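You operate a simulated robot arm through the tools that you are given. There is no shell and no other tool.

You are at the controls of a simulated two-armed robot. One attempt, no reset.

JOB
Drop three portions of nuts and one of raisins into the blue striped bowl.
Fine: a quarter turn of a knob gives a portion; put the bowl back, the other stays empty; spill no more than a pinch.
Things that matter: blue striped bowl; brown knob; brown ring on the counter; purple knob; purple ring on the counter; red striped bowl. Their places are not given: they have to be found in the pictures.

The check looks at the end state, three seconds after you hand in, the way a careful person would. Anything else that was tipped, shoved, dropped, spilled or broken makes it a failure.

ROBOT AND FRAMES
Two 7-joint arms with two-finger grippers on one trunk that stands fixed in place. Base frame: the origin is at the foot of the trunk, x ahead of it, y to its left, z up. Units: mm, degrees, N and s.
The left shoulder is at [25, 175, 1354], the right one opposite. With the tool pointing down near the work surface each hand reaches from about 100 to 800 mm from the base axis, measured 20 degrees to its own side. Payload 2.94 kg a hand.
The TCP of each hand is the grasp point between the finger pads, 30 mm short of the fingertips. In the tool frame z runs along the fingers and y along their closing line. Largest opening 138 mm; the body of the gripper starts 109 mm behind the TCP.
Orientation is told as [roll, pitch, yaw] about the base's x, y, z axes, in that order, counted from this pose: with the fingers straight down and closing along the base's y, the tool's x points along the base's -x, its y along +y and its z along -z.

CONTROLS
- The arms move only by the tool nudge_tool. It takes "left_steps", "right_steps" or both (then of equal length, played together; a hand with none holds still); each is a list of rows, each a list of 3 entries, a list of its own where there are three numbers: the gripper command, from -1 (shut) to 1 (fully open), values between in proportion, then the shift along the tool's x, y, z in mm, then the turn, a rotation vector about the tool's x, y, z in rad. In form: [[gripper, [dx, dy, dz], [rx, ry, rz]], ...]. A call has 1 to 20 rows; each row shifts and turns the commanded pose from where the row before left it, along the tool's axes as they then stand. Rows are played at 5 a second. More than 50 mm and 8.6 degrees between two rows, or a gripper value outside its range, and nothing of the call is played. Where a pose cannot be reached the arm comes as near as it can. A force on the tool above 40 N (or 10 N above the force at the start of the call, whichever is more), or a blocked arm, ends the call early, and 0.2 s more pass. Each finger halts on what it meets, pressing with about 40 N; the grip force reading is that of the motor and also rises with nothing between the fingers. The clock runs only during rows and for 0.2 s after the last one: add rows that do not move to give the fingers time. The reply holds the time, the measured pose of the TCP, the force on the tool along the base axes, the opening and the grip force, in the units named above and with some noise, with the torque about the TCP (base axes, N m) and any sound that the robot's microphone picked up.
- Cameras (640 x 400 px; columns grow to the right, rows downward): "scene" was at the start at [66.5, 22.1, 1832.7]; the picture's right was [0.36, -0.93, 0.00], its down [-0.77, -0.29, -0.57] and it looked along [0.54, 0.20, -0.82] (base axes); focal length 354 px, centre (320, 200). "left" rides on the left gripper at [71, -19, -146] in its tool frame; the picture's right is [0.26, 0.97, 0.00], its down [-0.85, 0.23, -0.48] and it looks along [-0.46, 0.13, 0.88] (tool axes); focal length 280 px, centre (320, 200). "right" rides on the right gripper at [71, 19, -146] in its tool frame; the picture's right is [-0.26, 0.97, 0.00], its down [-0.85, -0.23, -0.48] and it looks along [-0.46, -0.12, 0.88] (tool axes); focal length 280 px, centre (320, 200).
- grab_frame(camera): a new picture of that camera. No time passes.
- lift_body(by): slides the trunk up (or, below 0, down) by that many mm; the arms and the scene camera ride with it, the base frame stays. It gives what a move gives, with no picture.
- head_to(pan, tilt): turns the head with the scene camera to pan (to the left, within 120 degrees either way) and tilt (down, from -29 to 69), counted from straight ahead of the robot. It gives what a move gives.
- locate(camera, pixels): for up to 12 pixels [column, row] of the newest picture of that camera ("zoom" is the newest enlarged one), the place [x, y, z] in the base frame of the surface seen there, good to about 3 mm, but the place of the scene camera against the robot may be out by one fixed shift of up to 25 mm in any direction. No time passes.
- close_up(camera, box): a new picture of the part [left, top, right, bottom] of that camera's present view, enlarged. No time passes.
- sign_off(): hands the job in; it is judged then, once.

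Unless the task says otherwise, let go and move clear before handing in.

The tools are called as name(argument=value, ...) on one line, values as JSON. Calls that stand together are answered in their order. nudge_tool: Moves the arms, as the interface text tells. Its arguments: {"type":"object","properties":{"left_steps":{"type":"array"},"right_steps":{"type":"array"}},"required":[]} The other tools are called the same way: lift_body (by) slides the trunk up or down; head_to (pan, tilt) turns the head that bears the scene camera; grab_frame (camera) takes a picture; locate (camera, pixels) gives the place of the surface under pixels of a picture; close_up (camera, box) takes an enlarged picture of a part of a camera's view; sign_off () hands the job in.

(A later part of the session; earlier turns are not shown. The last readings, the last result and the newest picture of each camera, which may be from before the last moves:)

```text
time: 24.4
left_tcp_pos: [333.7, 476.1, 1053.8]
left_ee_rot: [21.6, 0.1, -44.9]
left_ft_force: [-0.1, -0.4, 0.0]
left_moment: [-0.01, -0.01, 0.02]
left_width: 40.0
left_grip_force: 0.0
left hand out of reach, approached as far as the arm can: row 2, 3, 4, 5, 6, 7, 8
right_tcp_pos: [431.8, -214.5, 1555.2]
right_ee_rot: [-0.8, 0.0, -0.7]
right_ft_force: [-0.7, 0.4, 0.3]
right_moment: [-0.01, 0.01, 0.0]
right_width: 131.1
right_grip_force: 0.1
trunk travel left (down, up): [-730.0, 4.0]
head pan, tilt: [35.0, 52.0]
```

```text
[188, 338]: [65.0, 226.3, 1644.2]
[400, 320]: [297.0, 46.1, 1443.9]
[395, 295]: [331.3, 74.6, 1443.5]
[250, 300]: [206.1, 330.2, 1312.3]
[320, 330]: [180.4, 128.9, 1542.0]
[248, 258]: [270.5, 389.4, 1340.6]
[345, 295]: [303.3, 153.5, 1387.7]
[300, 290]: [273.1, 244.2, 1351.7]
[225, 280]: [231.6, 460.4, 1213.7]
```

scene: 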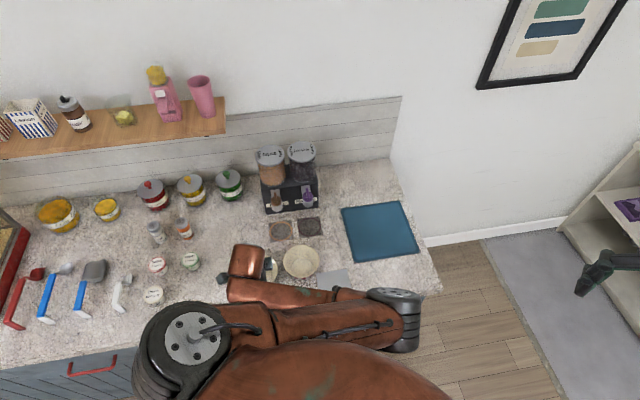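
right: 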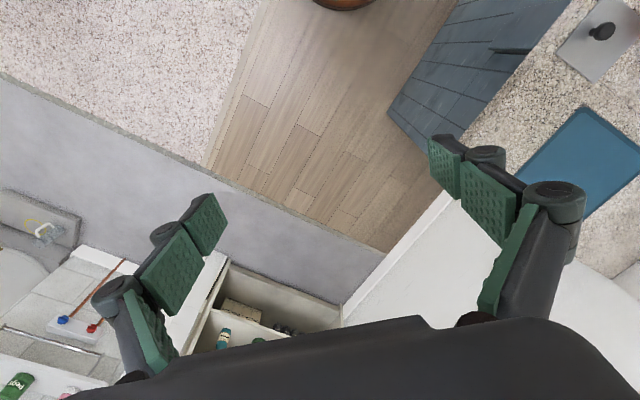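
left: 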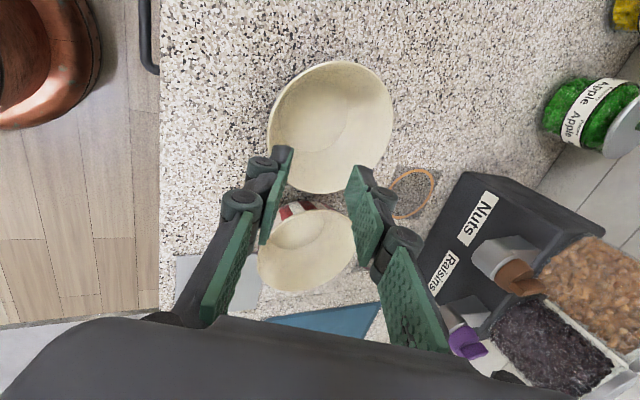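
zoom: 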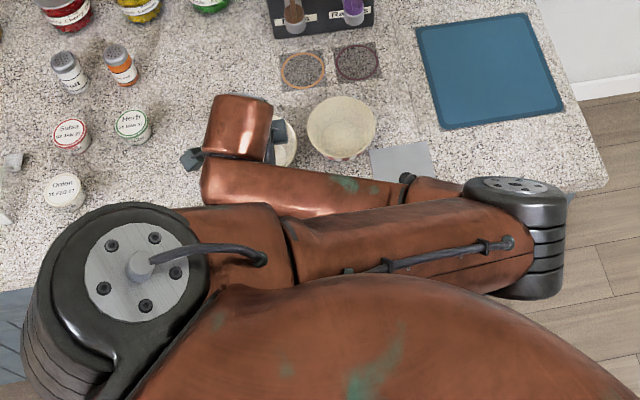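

The elbow is folded to roughly 70° and the front-side lean crowds the shoulder. Gripping the rim on the -x side (yaw -90) puts the wrist about 65 mm further from the shoulder and still clears both spouts. I'll back out a bit and then re-orient.

nudge_tool(left_steps=[[-0.42, [14.1, 16.8, -4.1], [0, 0, 0]], [-0.42, [14.1, 16.8, -4.1], [0, 0, 0]], [-0.42, [14.1, 16.8, -4.1], [0, 0, 0]], [-0.42, [0, 0, -10], [0, 0, 0]], [-0.42, [0, 0, 0], [0.1, 0, 0]], [-0.42, [0, 0, 0], [0.1, 0, 0]], [-0.42, [0, 0, 0], [0.1, 0, 0]], [-0.42, [0, 0, 0], [0.06, 0, 0]], [-0.42, [0, 0, 0], [0, 0, 0]]])

```text
time: 26.4
left_tcp_pos: [331.5, 531.6, 1093.7]
left_ee_rot: [1.4, -0.1, -45.0]
left_ft_force: [-0.5, -0.6, 0.0]
left_moment: [0.0, -0.04, 0.02]
left_width: 39.8
left_grip_force: 0.1
right_tcp_pos: [431.6, -215.3, 1554.7]
right_ee_rot: [-0.5, 0.0, -0.7]
right_ft_force: [0.7, -0.4, 0.4]
right_moment: [0.0, -0.03, 0.02]
right_width: 131.2
right_grip_force: 0.0
trunk travel left (down, up): [-730.0, 4.0]
head pan, tilt: [35.0, 52.0]
```

The pose tracks properly again. Now I'll yaw a further 45° to -90°, with the tool vertical.

nudge_tool(left_steps=[[-0.42, [0, 0, 0], [-0.024, 0, 0.13]], [-0.42, [0, 0, 0], [0, 0, 0.131]], [-0.42, [0, 0, 0], [0, 0, 0.131]], [-0.42, [0, 0, 0], [0, 0, 0.131]], [-0.42, [0, 0, 0], [0, 0, 0.131]], [-0.42, [0, 0, 0], [0, 0, 0.131]], [-0.42, [0, 0, 0], [0, 0, 0]]])

grab_frame(camera="scene")

grab_frame(camera="left")

```text
time: 28.0
left_tcp_pos: [332.7, 532.5, 1093.2]
left_ee_rot: [2.3, 1.9, -90.1]
left_ft_force: [-0.7, -0.7, 1.5]
left_moment: [0.0, 0.01, 0.05]
left_width: 40.2
left_grip_force: 0.1
right_tcp_pos: [432.5, -213.9, 1556.4]
right_ee_rot: [-0.7, 0.0, -0.6]
right_ft_force: [0.4, -0.3, 0.1]
right_moment: [0.01, 0.04, -0.02]
right_width: 131.3
right_grip_force: 0.1
trunk travel left (down, up): [-730.0, 4.0]
head pan, tilt: [35.0, 52.0]
```

```text
taken
```

scene: 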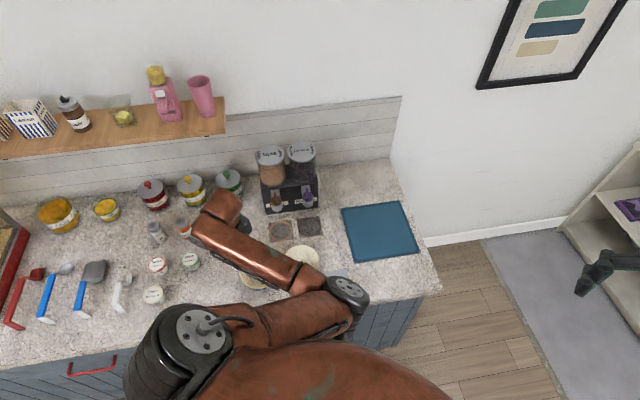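

```text
taken
```

left: 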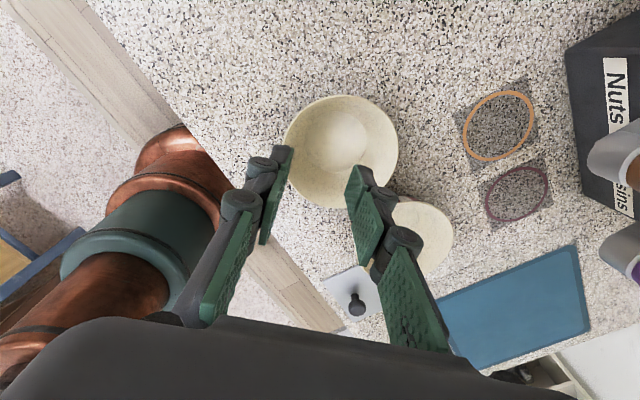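

Yaw -90 is fine. Now I'll remove the small side lean and tilt toward -x to about 22.5°.

nudge_tool(left_steps=[[-0.42, [0, 0, 0], [-0.088, -0.033, 0]], [-0.42, [0, 0, 0], [-0.088, 0, 0]], [-0.42, [0, 0, 0], [-0.088, 0, 0]], [-0.42, [0, 0, 0], [-0.088, 0, 0]], [-0.42, [0, 0, 0], [0, 0, 0]]])

grab_frame(camera="left")

```text
time: 29.2
left_tcp_pos: [331.3, 533.4, 1093.6]
left_ee_rot: [22.4, 0.2, -90.1]
left_ft_force: [0.7, 0.1, -0.4]
left_moment: [0.01, 0.03, -0.01]
left_width: 39.9
left_grip_force: 0.1
right_tcp_pos: [433.0, -214.1, 1555.5]
right_ee_rot: [-0.6, 0.1, -0.7]
right_ft_force: [0.4, -0.2, 0.6]
right_moment: [-0.02, 0.01, -0.02]
right_width: 131.0
right_grip_force: 0.0
trunk travel left (down, up): [-730.0, 4.0]
head pan, tilt: [35.0, 52.0]
```

```text
taken
```

left: 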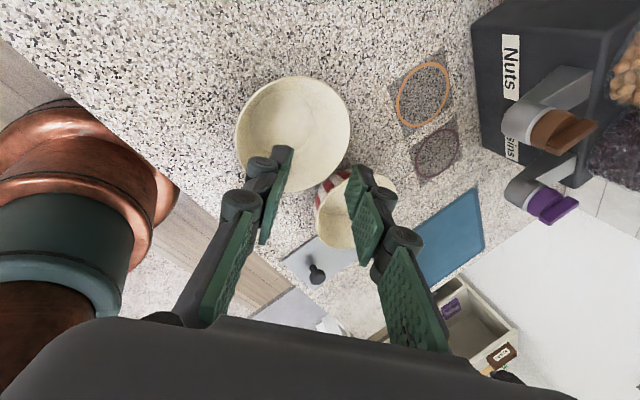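

Tilt reached: roll 22.4, yaw -90.1. Next move is to the pre-grasp point 100 mm back along the tool axis from the rim target (305,517,953).

nudge_tool(left_steps=[[-0.42, [-4.1, -19.5, 5], [0, 0, 0]], [-0.42, [-4.1, -19.5, 5], [0, 0, 0]], [-0.42, [-4.1, -19.5, 5], [0, 0, 0]], [-0.42, [-4.1, -19.5, 5], [0, 0, 0]], [-0.42, [0, 0, 0], [0, 0, 0]]])

grab_frame(camera="left")

grab_frame(camera="scene")

```text
time: 30.4
left_tcp_pos: [265.5, 515.1, 1043.8]
left_ee_rot: [22.4, 0.0, -90.1]
left_ft_force: [1.1, -1.3, 0.1]
left_moment: [-0.02, 0.01, 0.03]
left_width: 39.9
left_grip_force: 0.1
right_tcp_pos: [431.3, -214.4, 1556.0]
right_ee_rot: [-0.6, 0.0, -0.7]
right_ft_force: [0.7, -0.6, 0.0]
right_moment: [0.0, 0.01, -0.01]
right_width: 131.2
right_grip_force: 0.0
trunk travel left (down, up): [-730.0, 4.0]
head pan, tilt: [35.0, 52.0]
```

```text
taken
```

left: 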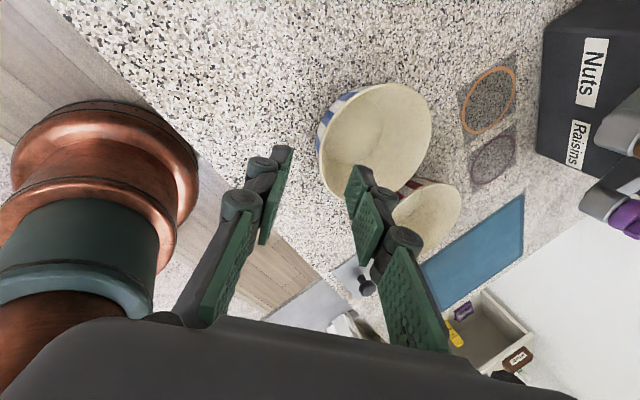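

```text
taken
```

scene: 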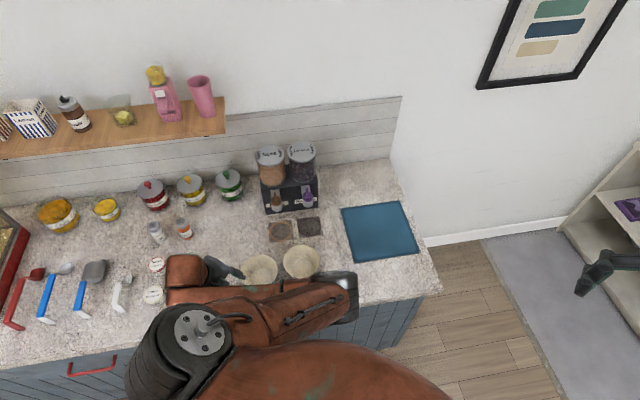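

Pre-grasp is reached without limits, and the blue stripes are visible at (335,115). I'll check the rim on this side once more before going down.

close_up(camera="left", box=[290, 70, 450, 220])

locate(camera="left", pixels=[[320, 150], [330, 118], [350, 96], [385, 85], [412, 95], [430, 130], [420, 165], [400, 183], [322, 170], [326, 190]])

```text
2.67 times, centred on (370, 145) of left
```

zoom: 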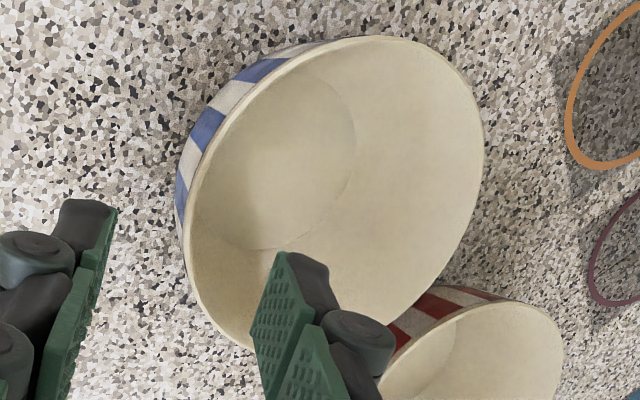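

```text
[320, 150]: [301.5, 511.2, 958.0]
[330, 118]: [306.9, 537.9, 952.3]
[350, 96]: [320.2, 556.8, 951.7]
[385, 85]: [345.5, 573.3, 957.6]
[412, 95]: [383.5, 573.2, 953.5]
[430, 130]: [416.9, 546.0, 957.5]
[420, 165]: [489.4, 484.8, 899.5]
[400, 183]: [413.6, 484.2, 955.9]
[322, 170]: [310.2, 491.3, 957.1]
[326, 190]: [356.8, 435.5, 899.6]
```

The rim fit is unchanged at about (363.5,516.5). I'll descend halfway and look.

nudge_tool(left_steps=[[-0.42, [0.4, 0.6, 12.5], [0, 0, 0]], [-0.42, [0.4, 0.6, 12.5], [0, 0, 0]], [-0.42, [0.3, 0.6, 12.5], [0, 0, 0]], [-0.42, [0.3, 0.6, 12.5], [0, 0, 0]], [-0.42, [0, 0, 0], [0, 0, 0]]])

grab_frame(camera="left")

```text
time: 31.6
left_tcp_pos: [288.0, 517.2, 999.7]
left_ee_rot: [22.4, 0.2, -90.0]
left_ft_force: [-0.1, 0.1, -0.1]
left_moment: [0.02, 0.02, 0.01]
left_width: 40.2
left_grip_force: 0.0
right_tcp_pos: [433.3, -215.3, 1556.4]
right_ee_rot: [-0.6, 0.0, -0.7]
right_ft_force: [-0.2, 0.4, -0.1]
right_moment: [0.0, -0.04, -0.03]
right_width: 130.8
right_grip_force: 0.0
trunk travel left (down, up): [-730.0, 4.0]
head pan, tilt: [35.0, 52.0]
```

```text
taken
```

left: 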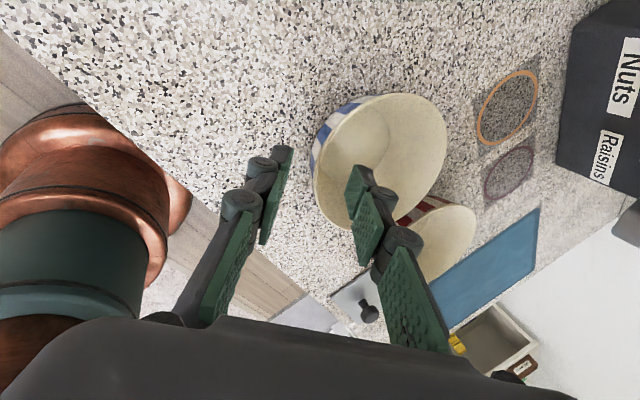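

The right finger is over the bowl's inside and the left one is outside, with the wall between them. I'll do the rest of the descent.

nudge_tool(left_steps=[[-0.42, [-0.1, -0.3, 10], [0, 0, 0]], [-0.42, [-0.1, -0.3, 10], [0, 0, 0]], [-0.42, [-0.1, -0.3, 10], [0, 0, 0]], [-0.42, [-0.2, -0.3, 10], [0, 0, 0]], [-0.42, [-0.2, -0.4, 10], [0, 0, 0]], [-0.42, [0, 0, 0], [0, 0, 0]]])

grab_frame(camera="left")

grab_frame(camera="scene")

```text
time: 33.0
left_tcp_pos: [305.3, 516.6, 952.0]
left_ee_rot: [22.4, 0.1, -90.2]
left_ft_force: [-0.8, 0.1, -0.3]
left_moment: [-0.03, 0.01, 0.0]
left_width: 40.1
left_grip_force: 0.0
right_tcp_pos: [431.5, -214.3, 1555.6]
right_ee_rot: [-0.6, -0.1, -0.7]
right_ft_force: [0.2, 0.5, -0.5]
right_moment: [-0.01, 0.01, 0.03]
right_width: 131.5
right_grip_force: 0.0
trunk travel left (down, up): [-730.0, 4.0]
head pan, tilt: [35.0, 52.0]
```

```text
taken
```

left: 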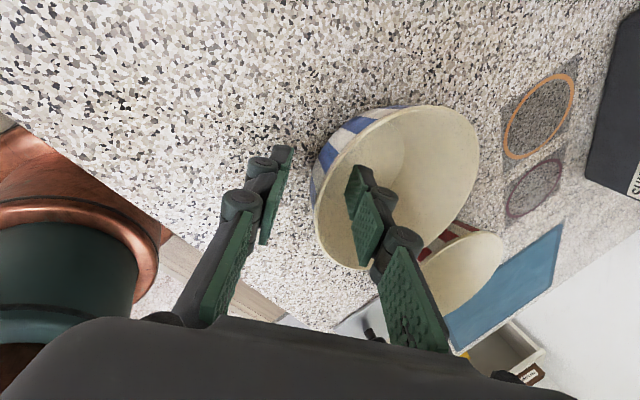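

```text
taken
```

scene: 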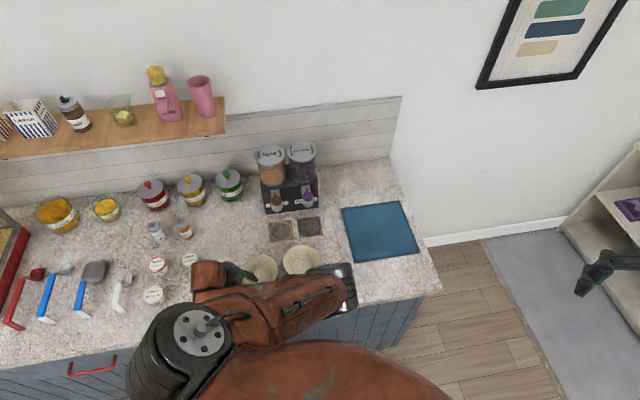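

There's no contact and the rim wall is centred between the fingers at about (315,205). Closing gently.

nudge_tool(left_steps=[[-0.6, [0, 0, 0], [0, 0, 0]], [-0.72, [0, 0, 0], [0, 0, 0]], [-0.82, [0, 0, 0], [0, 0, 0]], [-0.9, [0, 0, 0], [0, 0, 0]], [-0.95, [0, 0, 0], [0, 0, 0]], [-1, [0, 0, 0], [0, 0, 0]], [-1, [0, 0, 0], [0, 0, 0]]])

grab_frame(camera="left")

```text
time: 34.6
left_tcp_pos: [306.8, 517.3, 953.0]
left_ee_rot: [22.3, 0.1, -90.0]
left_ft_force: [0.3, -0.7, -0.5]
left_moment: [-0.01, 0.04, -0.01]
left_width: 6.4
left_grip_force: 34.6
right_tcp_pos: [431.8, -214.2, 1555.3]
right_ee_rot: [-0.6, 0.0, -0.7]
right_ft_force: [0.5, 0.1, 0.2]
right_moment: [-0.02, 0.0, 0.02]
right_width: 131.2
right_grip_force: 0.1
trunk travel left (down, up): [-730.0, 4.0]
head pan, tilt: [35.0, 52.0]
```

```text
taken
```

left: 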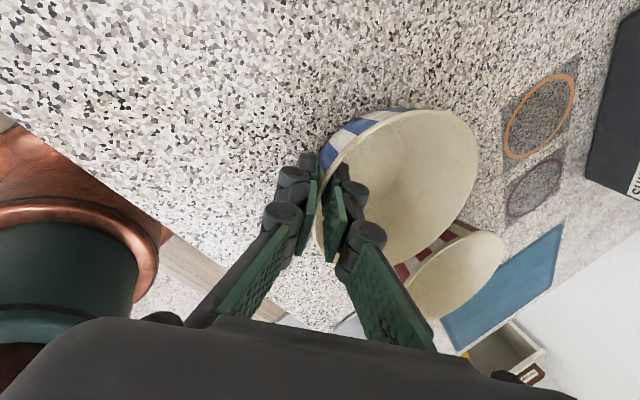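

The wall is gripped (width 6.4, force 35 N) and the bowl hardly shifted. Lifting straight up 40 mm.

nudge_tool(left_steps=[[-1, [0, 1.9, -4.6], [0, 0, 0]], [-1, [0, 3.8, -9.2], [0, 0, 0]], [-1, [0, 3.8, -9.2], [0, 0, 0]], [-1, [0, 3.8, -9.2], [0, 0, 0]], [-1, [0, 1.9, -4.6], [0, 0, 0]], [-1, [0, 0, 0], [0, 0, 0]]])

grab_frame(camera="left")

grab_frame(camera="scene")

```text
time: 36.0
left_tcp_pos: [307.0, 516.0, 992.5]
left_ee_rot: [22.4, 0.1, -90.1]
left_ft_force: [-0.6, -0.2, -0.6]
left_moment: [0.01, 0.06, 0.01]
left_width: 6.0
left_grip_force: 34.5
right_tcp_pos: [432.5, -213.2, 1556.9]
right_ee_rot: [-0.6, 0.0, -0.7]
right_ft_force: [0.3, 0.7, 0.2]
right_moment: [0.02, 0.0, 0.0]
right_width: 131.2
right_grip_force: 0.0
trunk travel left (down, up): [-730.0, 4.0]
head pan, tilt: [35.0, 52.0]
```

```text
taken
```

left: 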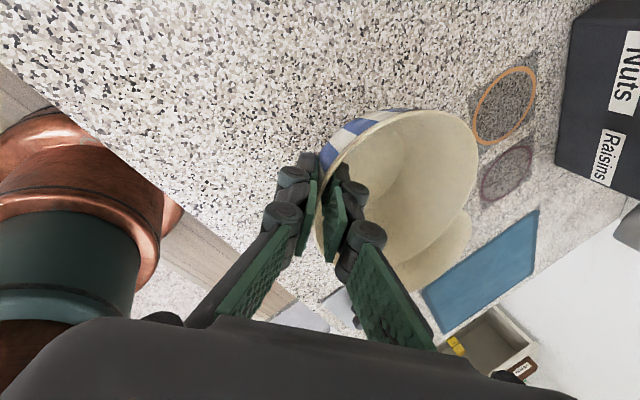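

```text
taken
```

scene: 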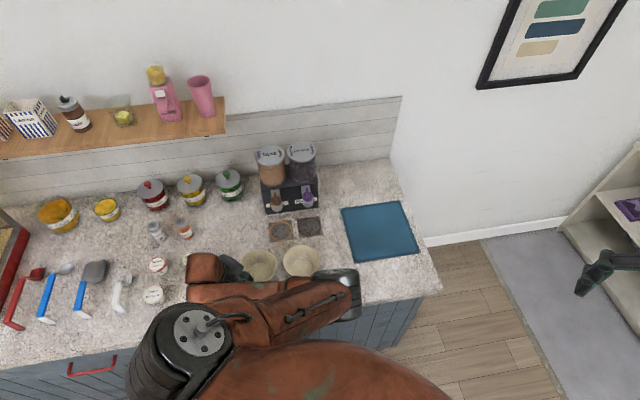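

The bowl is held level and clear of the counter. I'll carry it away from the red bowl, first +y and up, then +x. I'll also raise the hand in the arm's frame so I can lower the trunk to reach the dispenser.

nudge_tool(left_steps=[[-1, [10, 2.6, -6.3], [0, 0, 0]], [-1, [15.25, 3.9, -9.5], [0, 0, 0]], [-1, [15.25, 3.9, -9.5], [0, 0, 0]], [-1, [15.25, 3.9, -9.5], [0, 0, 0]], [-1, [15.25, 3.9, -9.5], [0, 0, 0]], [-1, [0, 10, 4.1], [0, 0, 0]], [-1, [0, 16, 6.6], [0, 0, 0]], [-1, [0, 16, 6.6], [0, 0, 0]], [-1, [0, 16, 6.6], [0, 0, 0]], [-1, [0, 16, 6.6], [0, 0, 0]], [-1, [0, 7.6, -18.5], [0, 0, 0]], [-1, [0, 7.6, -18.5], [0, 0, 0]], [-1, [0, 7.6, -18.5], [0, 0, 0]], [-1, [0, 7.6, -18.5], [0, 0, 0]], [-1, [0, 0, 0], [0, 0, 0]]])

grab_frame(camera="left")

grab_frame(camera="scene")

```text
time: 39.2
left_tcp_pos: [385.6, 586.7, 1122.1]
left_ee_rot: [22.5, 0.0, -90.1]
left_ft_force: [-0.2, 0.5, -1.2]
left_moment: [0.02, 0.04, -0.01]
left_width: 6.0
left_grip_force: 34.2
right_tcp_pos: [432.7, -214.7, 1556.8]
right_ee_rot: [-0.6, 0.0, -0.6]
right_ft_force: [0.1, -0.3, 0.9]
right_moment: [0.0, 0.04, -0.01]
right_width: 131.1
right_grip_force: 0.1
trunk travel left (down, up): [-730.0, 4.0]
head pan, tilt: [35.0, 52.0]
```

```text
taken
```

left: 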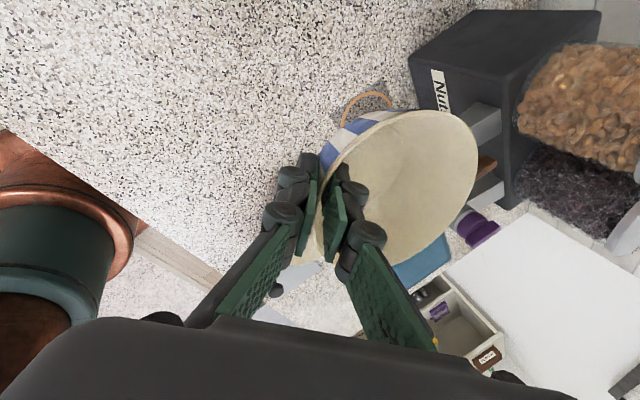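

```text
taken
```

scene: 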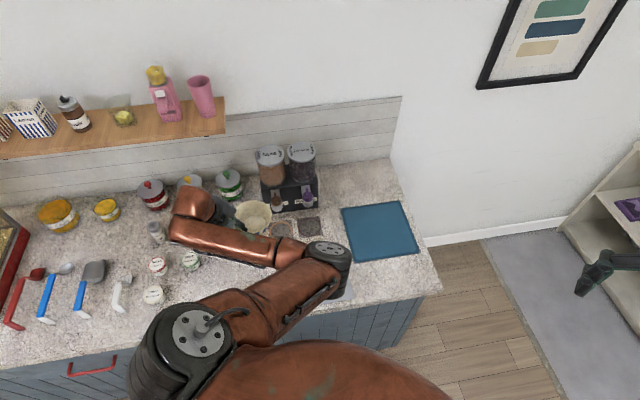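

The bowl is held steady at (386,587,1122). Lowering the trunk by 120 brings the hand to about z 1002 with the shoulder closer.

lift_body(by=-120)

grab_frame(camera="scene")

grab_frame(camera="left")

```text
time: 40.7
left_tcp_pos: [386.4, 587.6, 1000.8]
left_ee_rot: [22.5, 0.1, -90.1]
left_ft_force: [0.7, 0.9, -0.1]
left_moment: [-0.03, 0.04, 0.01]
left_width: 6.1
left_grip_force: 33.7
right_tcp_pos: [431.3, -215.1, 1436.1]
right_ee_rot: [-0.6, 0.0, -0.6]
right_ft_force: [0.0, 0.3, 0.8]
right_moment: [0.03, 0.0, 0.02]
right_width: 131.0
right_grip_force: 0.1
trunk travel left (down, up): [-610.0, 124.0]
head pan, tilt: [35.0, 52.0]
```

```text
taken
```

scene: 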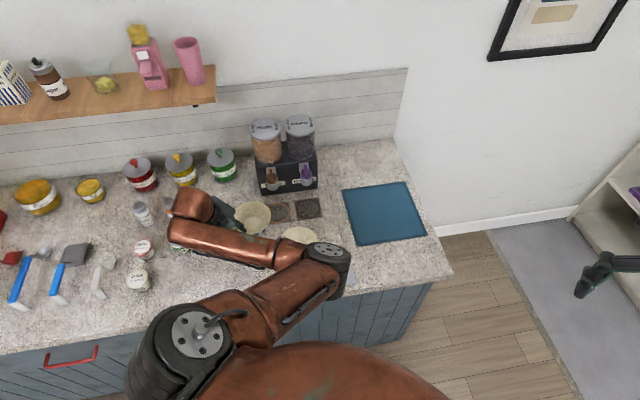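

```text
taken
```

left: 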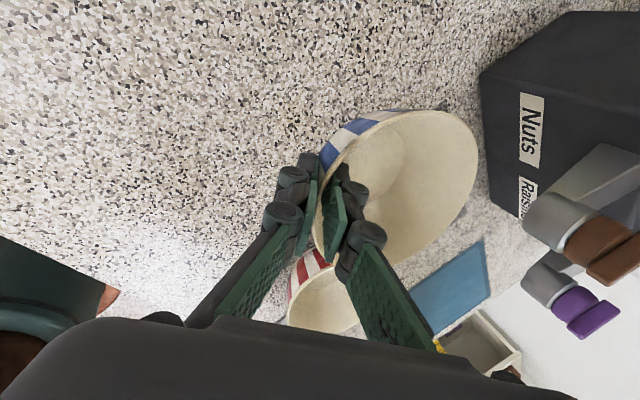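

Here the spouts are seen from low down, around (545,215). I'll measure the spout's lower edge before going under it.

locate(camera="left", pixels=[[527, 215], [535, 240], [548, 250], [545, 200], [565, 225], [530, 280], [540, 302], [600, 265], [565, 190], [480, 190]])

close_up(camera="left", box=[480, 130, 640, 350])

```text
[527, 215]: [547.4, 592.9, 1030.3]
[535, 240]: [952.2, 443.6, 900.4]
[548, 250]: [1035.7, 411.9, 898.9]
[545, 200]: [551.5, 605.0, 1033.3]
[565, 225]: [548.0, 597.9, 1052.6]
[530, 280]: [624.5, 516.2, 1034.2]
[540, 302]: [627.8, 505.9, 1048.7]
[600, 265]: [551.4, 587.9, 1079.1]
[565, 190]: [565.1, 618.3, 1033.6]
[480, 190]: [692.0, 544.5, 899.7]
```

```text
1.82 times, centred on (560, 240) of left
```

zoom: 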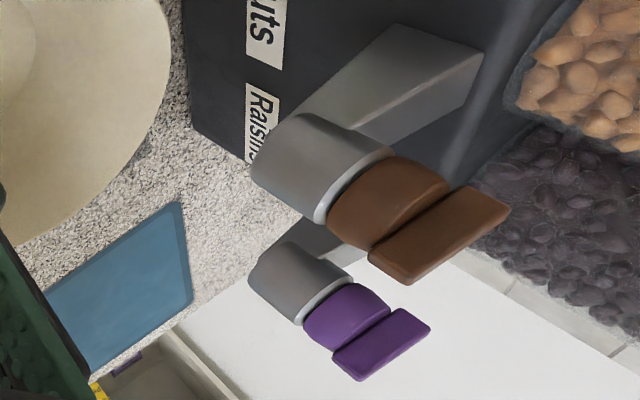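

The spout bottom is at z≈1030, so carrying the rim at about 978 passes underneath. I'll lower a little and slide in under the brown spout.

nudge_tool(left_steps=[[-1, [0, -3.7, 8.9], [0, 0, 0]], [-1, [0, -3.7, 8.9], [0, 0, 0]], [-1, [0, -3.7, 8.9], [0, 0, 0]], [-1, [0, 8, 3.3], [0, 0, 0]], [-1, [0, 13.5, 5.6], [0, 0, 0]], [-1, [0, 13.5, 5.6], [0, 0, 0]], [-1, [0, 13.5, 5.6], [0, 0, 0]], [-1, [0, 13.5, 5.6], [0, 0, 0]], [-1, [0, 13.5, 5.6], [0, 0, 0]], [-1, [0, 13.5, 5.6], [0, 0, 0]], [-1, [0, 9, 3.7], [0, 0, 0]], [-1, [0, 0, 0], [0, 0, 0]]])

grab_frame(camera="left")

grab_frame(camera="scene")

```text
time: 43.3
left_tcp_pos: [492.0, 587.3, 971.3]
left_ee_rot: [22.3, 0.0, -90.1]
left_ft_force: [-0.2, 0.6, -0.9]
left_moment: [0.03, 0.0, 0.0]
left_width: 6.1
left_grip_force: 34.5
right_tcp_pos: [432.6, -213.7, 1436.1]
right_ee_rot: [-0.6, 0.0, -0.7]
right_ft_force: [-0.7, 0.0, 0.9]
right_moment: [0.0, -0.01, -0.01]
right_width: 131.0
right_grip_force: 0.1
trunk travel left (down, up): [-610.0, 124.0]
head pan, tilt: [35.0, 52.0]
```

```text
taken
```

left: 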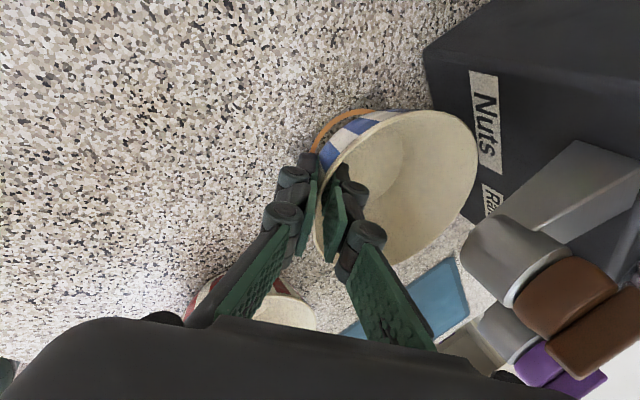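

```text
taken
```

scene: 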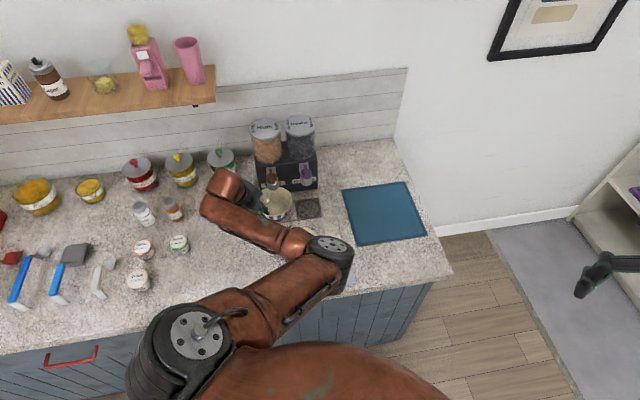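

The bowl is now under the brown spout, centred at about (549,587), with the ring peeking out at (335,125). I'll shift +6 mm and lower it to the counter.

nudge_tool(left_steps=[[-1, [-0.4, 6, 2.5], [0, 0, 0]], [-1, [0, -1.9, 4.6], [0, 0, 0]], [-1, [0, -1.9, 4.6], [0, 0, 0]], [-1, [0, -1.9, 4.6], [0, 0, 0]], [-1, [0, -1.0, 2.3], [0, 0, 0]], [-1, [0, 0, 0], [0, 0, 0]]])

grab_frame(camera="left")

```text
time: 44.7
left_tcp_pos: [498.1, 586.7, 953.8]
left_ee_rot: [22.4, 0.1, -90.1]
left_ft_force: [-0.4, -0.3, -0.4]
left_moment: [0.0, 0.09, 0.03]
left_width: 6.1
left_grip_force: 34.5
right_tcp_pos: [433.0, -213.6, 1435.2]
right_ee_rot: [-0.6, 0.0, -0.7]
right_ft_force: [0.4, -0.8, 0.3]
right_moment: [0.01, -0.01, -0.03]
right_width: 130.8
right_grip_force: 0.0
trunk travel left (down, up): [-610.0, 124.0]
head pan, tilt: [35.0, 52.0]
```

```text
taken
```

left: 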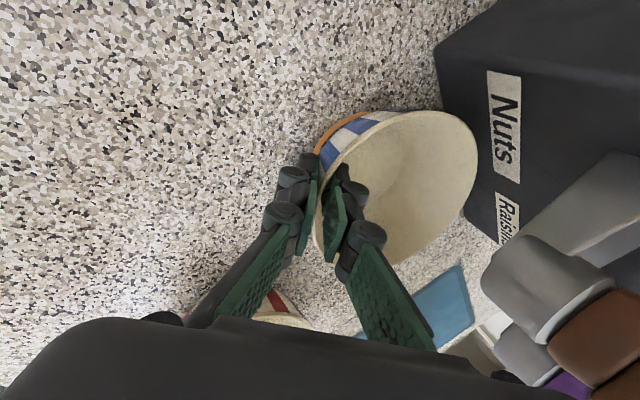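

It's at almost the height it was picked up from. I'll ease down another 1.5 mm, watching the force.

nudge_tool(left_steps=[[-1, [0, -0.3, 0.7], [0, 0, 0]], [-1, [0, -0.3, 0.7], [0, 0, 0]], [-1, [0, 0, 0], [0, 0, 0]]])

```text
time: 45.5
left_tcp_pos: [498.1, 587.3, 952.3]
left_ee_rot: [22.4, 0.2, -90.1]
left_ft_force: [-0.7, -0.2, 0.0]
left_moment: [-0.03, 0.0, -0.01]
left_width: 5.8
left_grip_force: 33.9
right_tcp_pos: [432.6, -214.3, 1436.5]
right_ee_rot: [-0.6, 0.0, -0.7]
right_ft_force: [-0.2, -1.0, -0.5]
right_moment: [-0.02, -0.04, -0.04]
right_width: 131.1
right_grip_force: 0.1
trunk travel left (down, up): [-610.0, 124.0]
head pan, tilt: [35.0, 52.0]
```

The bowl's moment vanished, so the counter now carries it. Opening gently.

nudge_tool(left_steps=[[-0.85, [0, 0, 0], [0, 0, 0]], [-0.7, [0, 0, 0], [0, 0, 0]], [-0.55, [0, 0, 0], [0, 0, 0]], [-0.55, [0, 0, 0], [0, 0, 0]]])

grab_frame(camera="left")

```text
time: 46.5
left_tcp_pos: [498.3, 586.4, 952.0]
left_ee_rot: [22.4, 0.1, -90.1]
left_ft_force: [0.5, -0.4, -0.3]
left_moment: [-0.02, 0.02, -0.01]
left_width: 31.2
left_grip_force: 0.0
right_tcp_pos: [433.3, -214.6, 1436.2]
right_ee_rot: [-0.6, 0.0, -0.7]
right_ft_force: [-0.4, -0.6, -0.1]
right_moment: [0.03, 0.05, 0.02]
right_width: 131.2
right_grip_force: 0.1
trunk travel left (down, up): [-610.0, 124.0]
head pan, tilt: [35.0, 52.0]
```

```text
taken
```

left: 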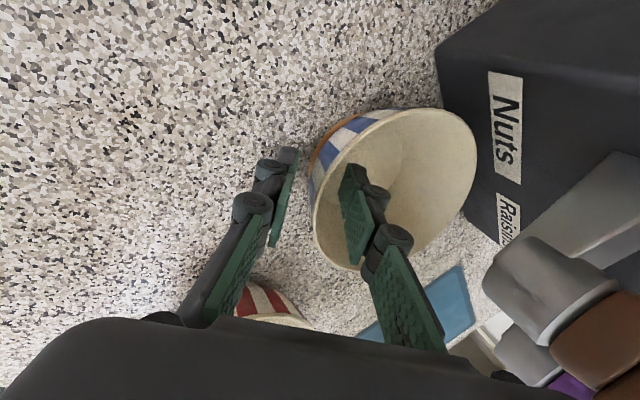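

Released with the bowl standing still. Retracting along the tool axis, parallel to the wall.

nudge_tool(left_steps=[[-0.55, [0, 0, -8], [0, 0, 0]], [-0.55, [0, 0, -12], [0, 0, 0]], [-0.55, [0, 0, -14], [0, 0, 0]], [-0.55, [0, 0, -16], [0, 0, 0]], [-0.55, [0, 0, -20], [0, 0, 0]], [-0.55, [0, 0, -20], [0, 0, 0]], [-0.55, [0, 0, -20], [0, 0, 0]], [-0.55, [0, 0, -20], [0, 0, 0]], [-0.55, [0, 0, 0], [0, 0, 0]]])

grab_frame(camera="left")

grab_frame(camera="scene")

```text
time: 48.5
left_tcp_pos: [450.6, 588.2, 1072.4]
left_ee_rot: [22.4, 0.0, -90.1]
left_ft_force: [0.0, -0.1, -0.2]
left_moment: [0.01, 0.01, -0.01]
left_width: 30.8
left_grip_force: 0.0
right_tcp_pos: [432.3, -213.3, 1436.5]
right_ee_rot: [-0.7, -0.1, -0.7]
right_ft_force: [-0.3, -0.4, -0.1]
right_moment: [0.01, -0.01, 0.0]
right_width: 131.3
right_grip_force: 0.0
trunk travel left (down, up): [-610.0, 124.0]
head pan, tilt: [35.0, 52.0]
```

```text
taken
```

left: 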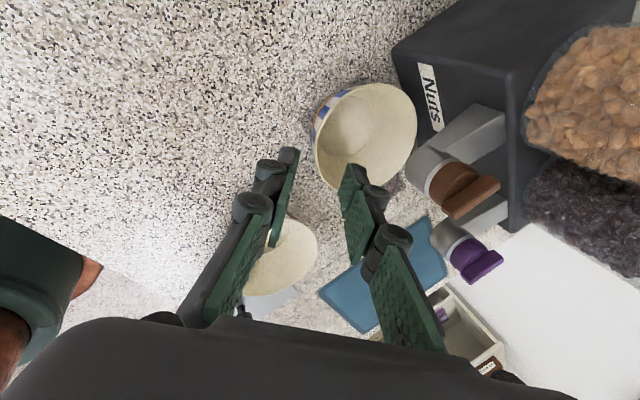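

```text
taken
```

scene: 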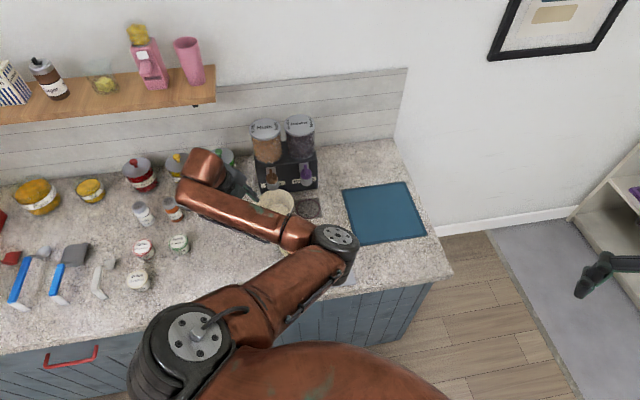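

The bowl stands on the brown ring, and the hand is clear. I'll rise, remove the tilt, and begin yawing back toward +43° so the fingers can pinch the brown fin.

nudge_tool(left_steps=[[-0.55, [0, 0, -20], [0, 0, 0]], [-0.55, [0, 0, -20], [0, 0, 0]], [-0.55, [0, 0, -20], [0, 0, 0]], [-0.55, [0, 0, 0], [0.0978, 0, 0]], [-0.55, [0, 0, 0], [0.0978, 0, 0]], [-0.55, [0, 0, 0], [0.0978, 0, 0]], [-0.55, [0, 0, 0], [0.0978, 0, 0]], [-0.55, [0, 0, -20], [0, 0, 0]], [-0.55, [0, 0, -20], [0, 0, 0]], [-0.55, [0, 0, 0], [0, 0, -0.13]], [-0.55, [0, 0, 0], [0, 0, -0.13]], [-0.55, [0, 0, 0], [0, 0, -0.13]], [-0.55, [0, 0, 0], [0, 0, -0.13]], [-0.55, [0, 0, 0], [0, 0, -0.13]], [-0.55, [0, 0, 0], [0, 0, -0.13]], [-0.55, [0, 0, 0], [0, 0, 0]]])

grab_frame(camera="left")

grab_frame(camera="scene")

```text
time: 51.9
left_tcp_pos: [425.8, 585.5, 1168.6]
left_ee_rot: [0.0, 0.2, -45.3]
left_ft_force: [0.2, -0.4, -0.4]
left_moment: [-0.02, -0.01, 0.02]
left_width: 31.0
left_grip_force: 0.0
right_tcp_pos: [431.2, -213.4, 1435.2]
right_ee_rot: [-0.7, 0.1, -0.7]
right_ft_force: [0.1, -0.2, -0.1]
right_moment: [-0.02, 0.0, 0.0]
right_width: 131.3
right_grip_force: 0.0
trunk travel left (down, up): [-610.0, 124.0]
head pan, tilt: [35.0, 52.0]
```

```text
taken
```

left: 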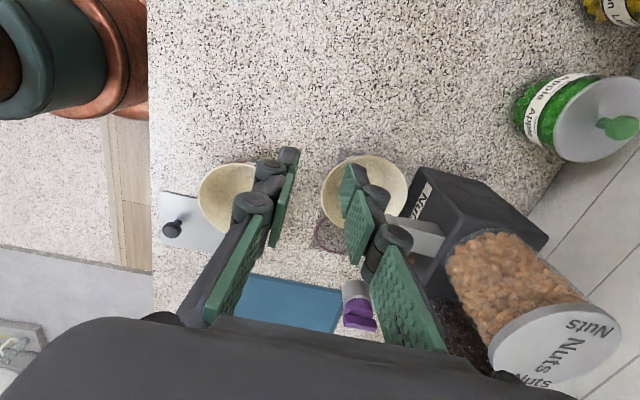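

```text
taken
```

scene: 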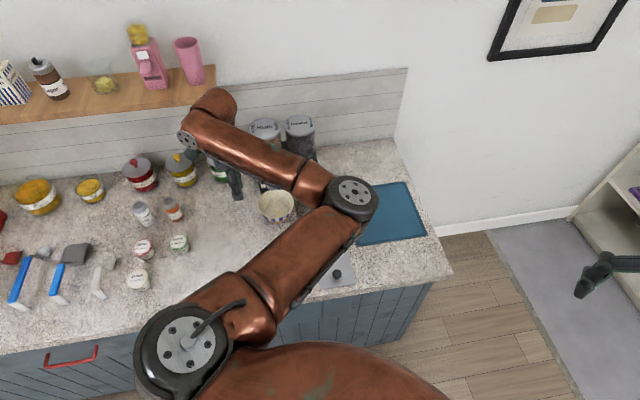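

Everything tracks, with yaw now at -45. Continuing the rotation to about +43°.

nudge_tool(left_steps=[[-0.55, [0, 0, 0], [0, 0, -0.1284]], [-0.55, [0, 0, 0], [0, 0, -0.1284]], [-0.55, [0, 0, 0], [0, 0, -0.1284]], [-0.55, [0, 0, 0], [0, 0, -0.1284]], [-0.55, [0, 0, 0], [0, 0, -0.1284]], [-0.55, [0, 0, 0], [0, 0, -0.1284]], [-0.55, [0, 0, 0], [0, 0, -0.1284]], [-0.55, [0, 0, 0], [0, 0, -0.1284]], [-0.55, [0, 0, 0], [0, 0, -0.1284]], [-0.55, [0, 0, 0], [0, 0, -0.1284]], [-0.55, [0, 0, 0], [0, 0, -0.1284]], [-0.55, [0, 0, 0], [0, 0, -0.1284]], [-0.55, [0, 0, 0], [0, 0, 0]]])

grab_frame(camera="left")

grab_frame(camera="scene")

```text
time: 54.7
left_tcp_pos: [426.0, 585.6, 1167.7]
left_ee_rot: [0.1, -0.1, 43.0]
left_ft_force: [0.3, -0.8, 0.0]
left_moment: [-0.02, 0.02, -0.01]
left_width: 31.1
left_grip_force: 0.0
right_tcp_pos: [432.2, -213.2, 1436.1]
right_ee_rot: [-0.6, -0.1, -0.6]
right_ft_force: [0.2, -0.5, -0.5]
right_moment: [-0.02, -0.04, -0.08]
right_width: 131.3
right_grip_force: 0.0
trunk travel left (down, up): [-610.0, 124.0]
head pan, tilt: [35.0, 52.0]
```

```text
taken
```

left: 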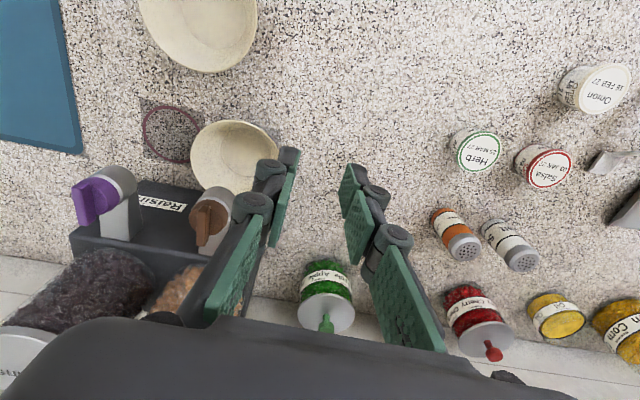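

```text
taken
```

scene: 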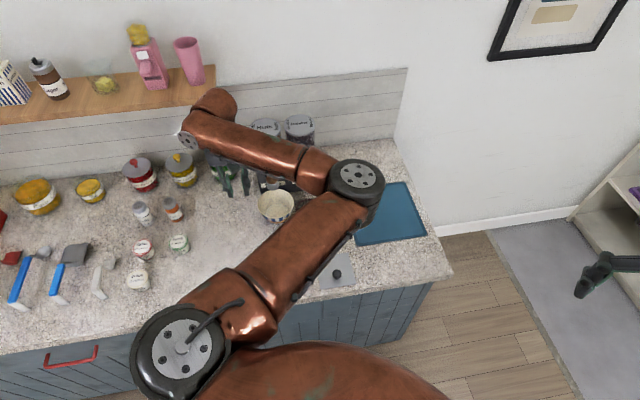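

From here the brown knob is visible at (208,218) and the purple one at (97,198). I'll refine the fin position and the bowl's current place from this view.

close_up(camera="left", box=[170, 110, 298, 270])

locate(camera="left", pixels=[[213, 204], [208, 222], [201, 245], [194, 215], [225, 218], [190, 155], [235, 190], [278, 150], [235, 122], [255, 127], [230, 160]])

```text
2.50 times, centred on (234, 190) of left
```

zoom: 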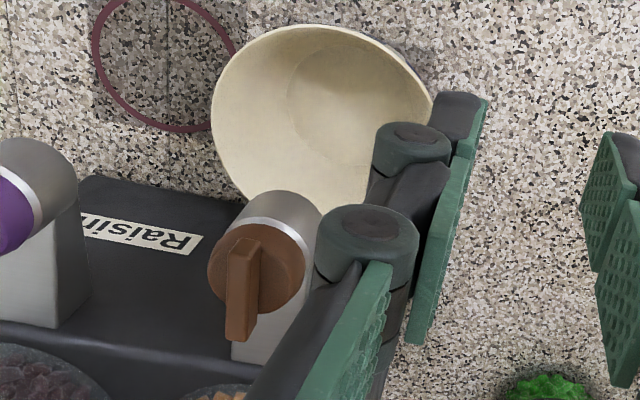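

```text
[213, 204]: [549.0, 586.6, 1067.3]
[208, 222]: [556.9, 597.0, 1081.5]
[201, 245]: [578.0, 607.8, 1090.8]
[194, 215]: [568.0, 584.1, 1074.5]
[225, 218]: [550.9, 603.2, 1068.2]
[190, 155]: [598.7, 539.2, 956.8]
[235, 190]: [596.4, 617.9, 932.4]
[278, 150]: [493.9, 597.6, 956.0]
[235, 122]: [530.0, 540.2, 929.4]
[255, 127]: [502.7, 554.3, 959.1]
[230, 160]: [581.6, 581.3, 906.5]
```

locate(camera="zoom", pixels=[[236, 248], [228, 334], [262, 250], [253, 338], [245, 295], [210, 275], [304, 268], [270, 308], [275, 230], [230, 245], [300, 290], [245, 243]])

```text
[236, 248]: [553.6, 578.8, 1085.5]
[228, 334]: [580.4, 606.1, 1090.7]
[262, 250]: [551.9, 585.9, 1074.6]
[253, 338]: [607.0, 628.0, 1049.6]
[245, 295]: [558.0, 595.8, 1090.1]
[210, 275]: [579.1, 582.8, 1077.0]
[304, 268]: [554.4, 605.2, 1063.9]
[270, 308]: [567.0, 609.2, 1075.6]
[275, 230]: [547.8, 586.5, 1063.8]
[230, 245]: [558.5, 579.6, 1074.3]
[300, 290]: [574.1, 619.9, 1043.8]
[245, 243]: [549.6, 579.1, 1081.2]
```

The brown fin's centre is about (565.2,594.0) at 42.6°, which matches the current yaw of 43°. I'll move above it at the present height.

nudge_tool(left_steps=[[-0.55, [-15, -12.4, 0], [0, 0, 0]], [-0.55, [-18.5, -15.3, 0], [0, 0, 0]], [-0.55, [-18.5, -15.3, 0], [0, 0, 0]], [-0.55, [-18.5, -15.3, 0], [0, 0, 0]], [-0.55, [-18.5, -15.3, 0], [0, 0, 0]], [-0.55, [-18.7, -15.1, 0], [0, 0, 0]], [-0.55, [0, 0, 0], [0, 0, 0]]])

grab_frame(camera="left")

grab_frame(camera="scene")

```text
time: 56.3
left_tcp_pos: [566.0, 595.1, 1166.6]
left_ee_rot: [0.1, 0.0, 43.0]
left_ft_force: [-0.6, 0.1, -0.6]
left_moment: [-0.02, -0.04, -0.03]
left_width: 31.2
left_grip_force: 0.0
right_tcp_pos: [431.8, -213.9, 1435.4]
right_ee_rot: [-0.6, 0.0, -0.6]
right_ft_force: [-0.6, 0.2, 0.7]
right_moment: [0.03, -0.02, -0.01]
right_width: 131.2
right_grip_force: 0.0
trunk travel left (down, up): [-610.0, 124.0]
head pan, tilt: [35.0, 52.0]
```

```text
taken
```

left: 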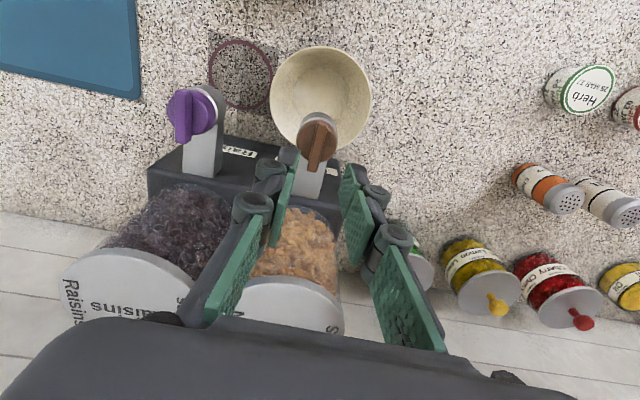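

```text
taken
```

scene: 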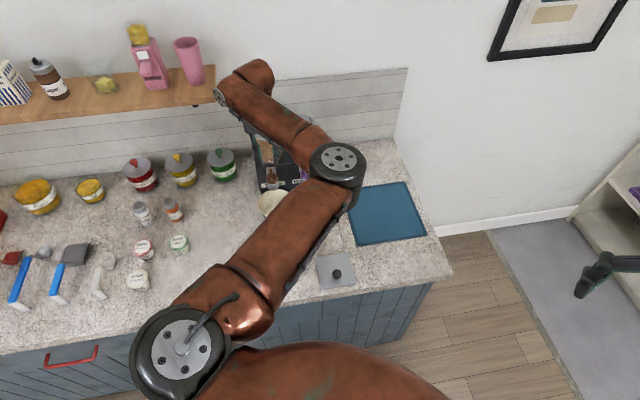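

The fin shows at about (318,148), and the tool axis projects to (320,149) at the fin's height, which is good. A close-up will confirm the fin's angle and centre.

close_up(camera="left", box=[270, 100, 370, 200])

locate(camera="left", pixels=[[322, 126], [318, 148], [314, 168], [312, 150], [325, 148], [300, 140], [337, 140], [318, 116]])

```text
4.00 times, centred on (320, 150) of left
```

zoom: 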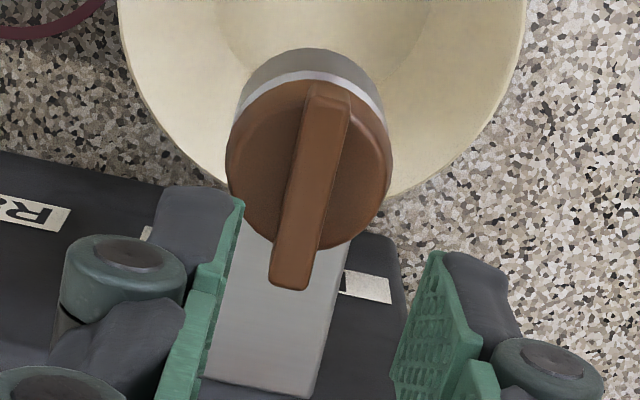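

```text
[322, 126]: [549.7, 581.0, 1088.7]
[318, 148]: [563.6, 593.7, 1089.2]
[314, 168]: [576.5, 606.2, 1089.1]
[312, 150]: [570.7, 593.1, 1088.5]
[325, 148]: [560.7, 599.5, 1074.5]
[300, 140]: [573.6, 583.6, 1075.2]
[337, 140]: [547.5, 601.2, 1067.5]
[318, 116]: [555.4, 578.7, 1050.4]
```

The fin is centred on the tool axis within about 2 mm. Descending to put the tips around the fin, just above the disc.

nudge_tool(left_steps=[[-0.55, [1, -0.5, 12], [0, 0, 0]], [-0.55, [0, 0, 14], [0, 0, 0]], [-0.55, [0, 0, 14], [0, 0, 0]], [-0.55, [0, 0, 10], [0, 0, 0]], [-0.55, [0, 0, 6], [0, 0, 0]], [-0.55, [0, 0, 0], [0, 0, 0]]])

grab_frame(camera="left")

```text
time: 57.7
left_tcp_pos: [565.5, 592.1, 1111.7]
left_ee_rot: [0.1, 0.0, 42.9]
left_ft_force: [-0.4, -0.1, 0.2]
left_moment: [-0.01, -0.01, -0.03]
left_width: 31.0
left_grip_force: 0.0
right_tcp_pos: [432.6, -214.5, 1435.7]
right_ee_rot: [-0.6, 0.0, -0.7]
right_ft_force: [-0.3, -0.9, 0.5]
right_moment: [-0.02, 0.02, -0.01]
right_width: 131.1
right_grip_force: 0.1
trunk travel left (down, up): [-610.0, 124.0]
head pan, tilt: [35.0, 52.0]
```

```text
taken
```

left: 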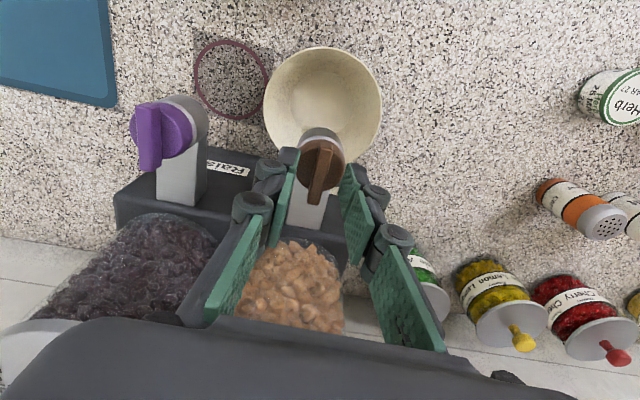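

The fin sits neatly between the pads. Going down another 2.5 mm and then closing gently.

nudge_tool(left_steps=[[-0.55, [0, 0.5, 2.5], [0, 0, 0]], [-0.7, [0, 0, 0], [0, 0, 0]], [-0.8, [0, 0, 0], [0, 0, 0]], [-0.87, [0, 0, 0], [0, 0, 0]], [-0.93, [0, 0, 0], [0, 0, 0]], [-1, [0, 0, 0], [0, 0, 0]], [-1, [0, 0, 0], [0, 0, 0]]])

grab_frame(camera="left")

```text
time: 59.3
left_tcp_pos: [564.9, 593.3, 1108.3]
left_ee_rot: [0.1, 0.0, 42.9]
left_ft_force: [1.6, -2.8, -2.4]
left_moment: [-0.01, -0.09, 0.01]
left_width: 8.5
left_grip_force: 36.5
right_tcp_pos: [434.1, -214.6, 1436.5]
right_ee_rot: [-0.6, 0.0, -0.8]
right_ft_force: [0.5, -1.2, 0.0]
right_moment: [0.02, 0.0, 0.01]
right_width: 131.1
right_grip_force: 0.1
trunk travel left (down, up): [-610.0, 124.0]
head pan, tilt: [35.0, 52.0]
```

```text
taken
```

left: 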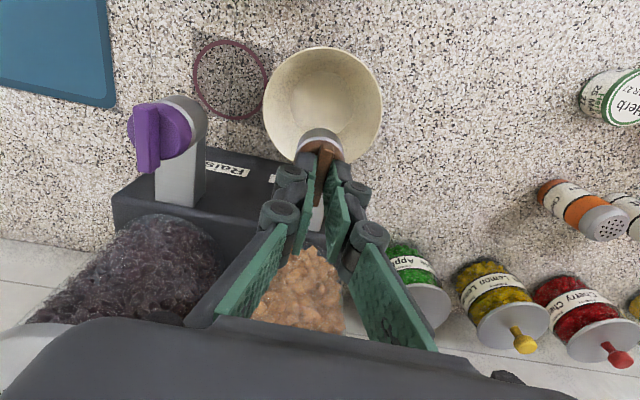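

The fin is pinched (8.5 mm, 37 N) with only small side forces. I'll start a small clockwise turn of about 10° and check the torque.

nudge_tool(left_steps=[[-1, [0, 0, 0], [0, 0, 0.06]], [-1, [0, 0, 0], [0, 0, 0.06]], [-1, [0, 0, 0], [0, 0, 0.06]], [-1, [0, 0, 0], [0, 0, 0]]])

grab_frame(camera="left")

```text
time: 60.3
left_tcp_pos: [565.1, 592.3, 1108.9]
left_ee_rot: [0.2, -0.2, 32.7]
left_ft_force: [3.7, -0.3, 2.8]
left_moment: [-0.57, 0.74, -0.01]
left_width: 8.5
left_grip_force: 36.8
right_tcp_pos: [432.5, -214.1, 1436.0]
right_ee_rot: [-0.5, 0.0, -0.6]
right_ft_force: [0.3, -0.6, -1.5]
right_moment: [-0.04, 0.03, -0.01]
right_width: 131.0
right_grip_force: 0.1
trunk travel left (down, up): [-610.0, 124.0]
head pan, tilt: [35.0, 52.0]
```

```text
taken
```

left: 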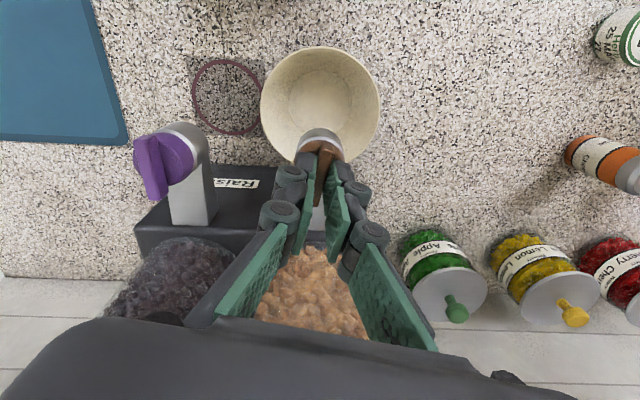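

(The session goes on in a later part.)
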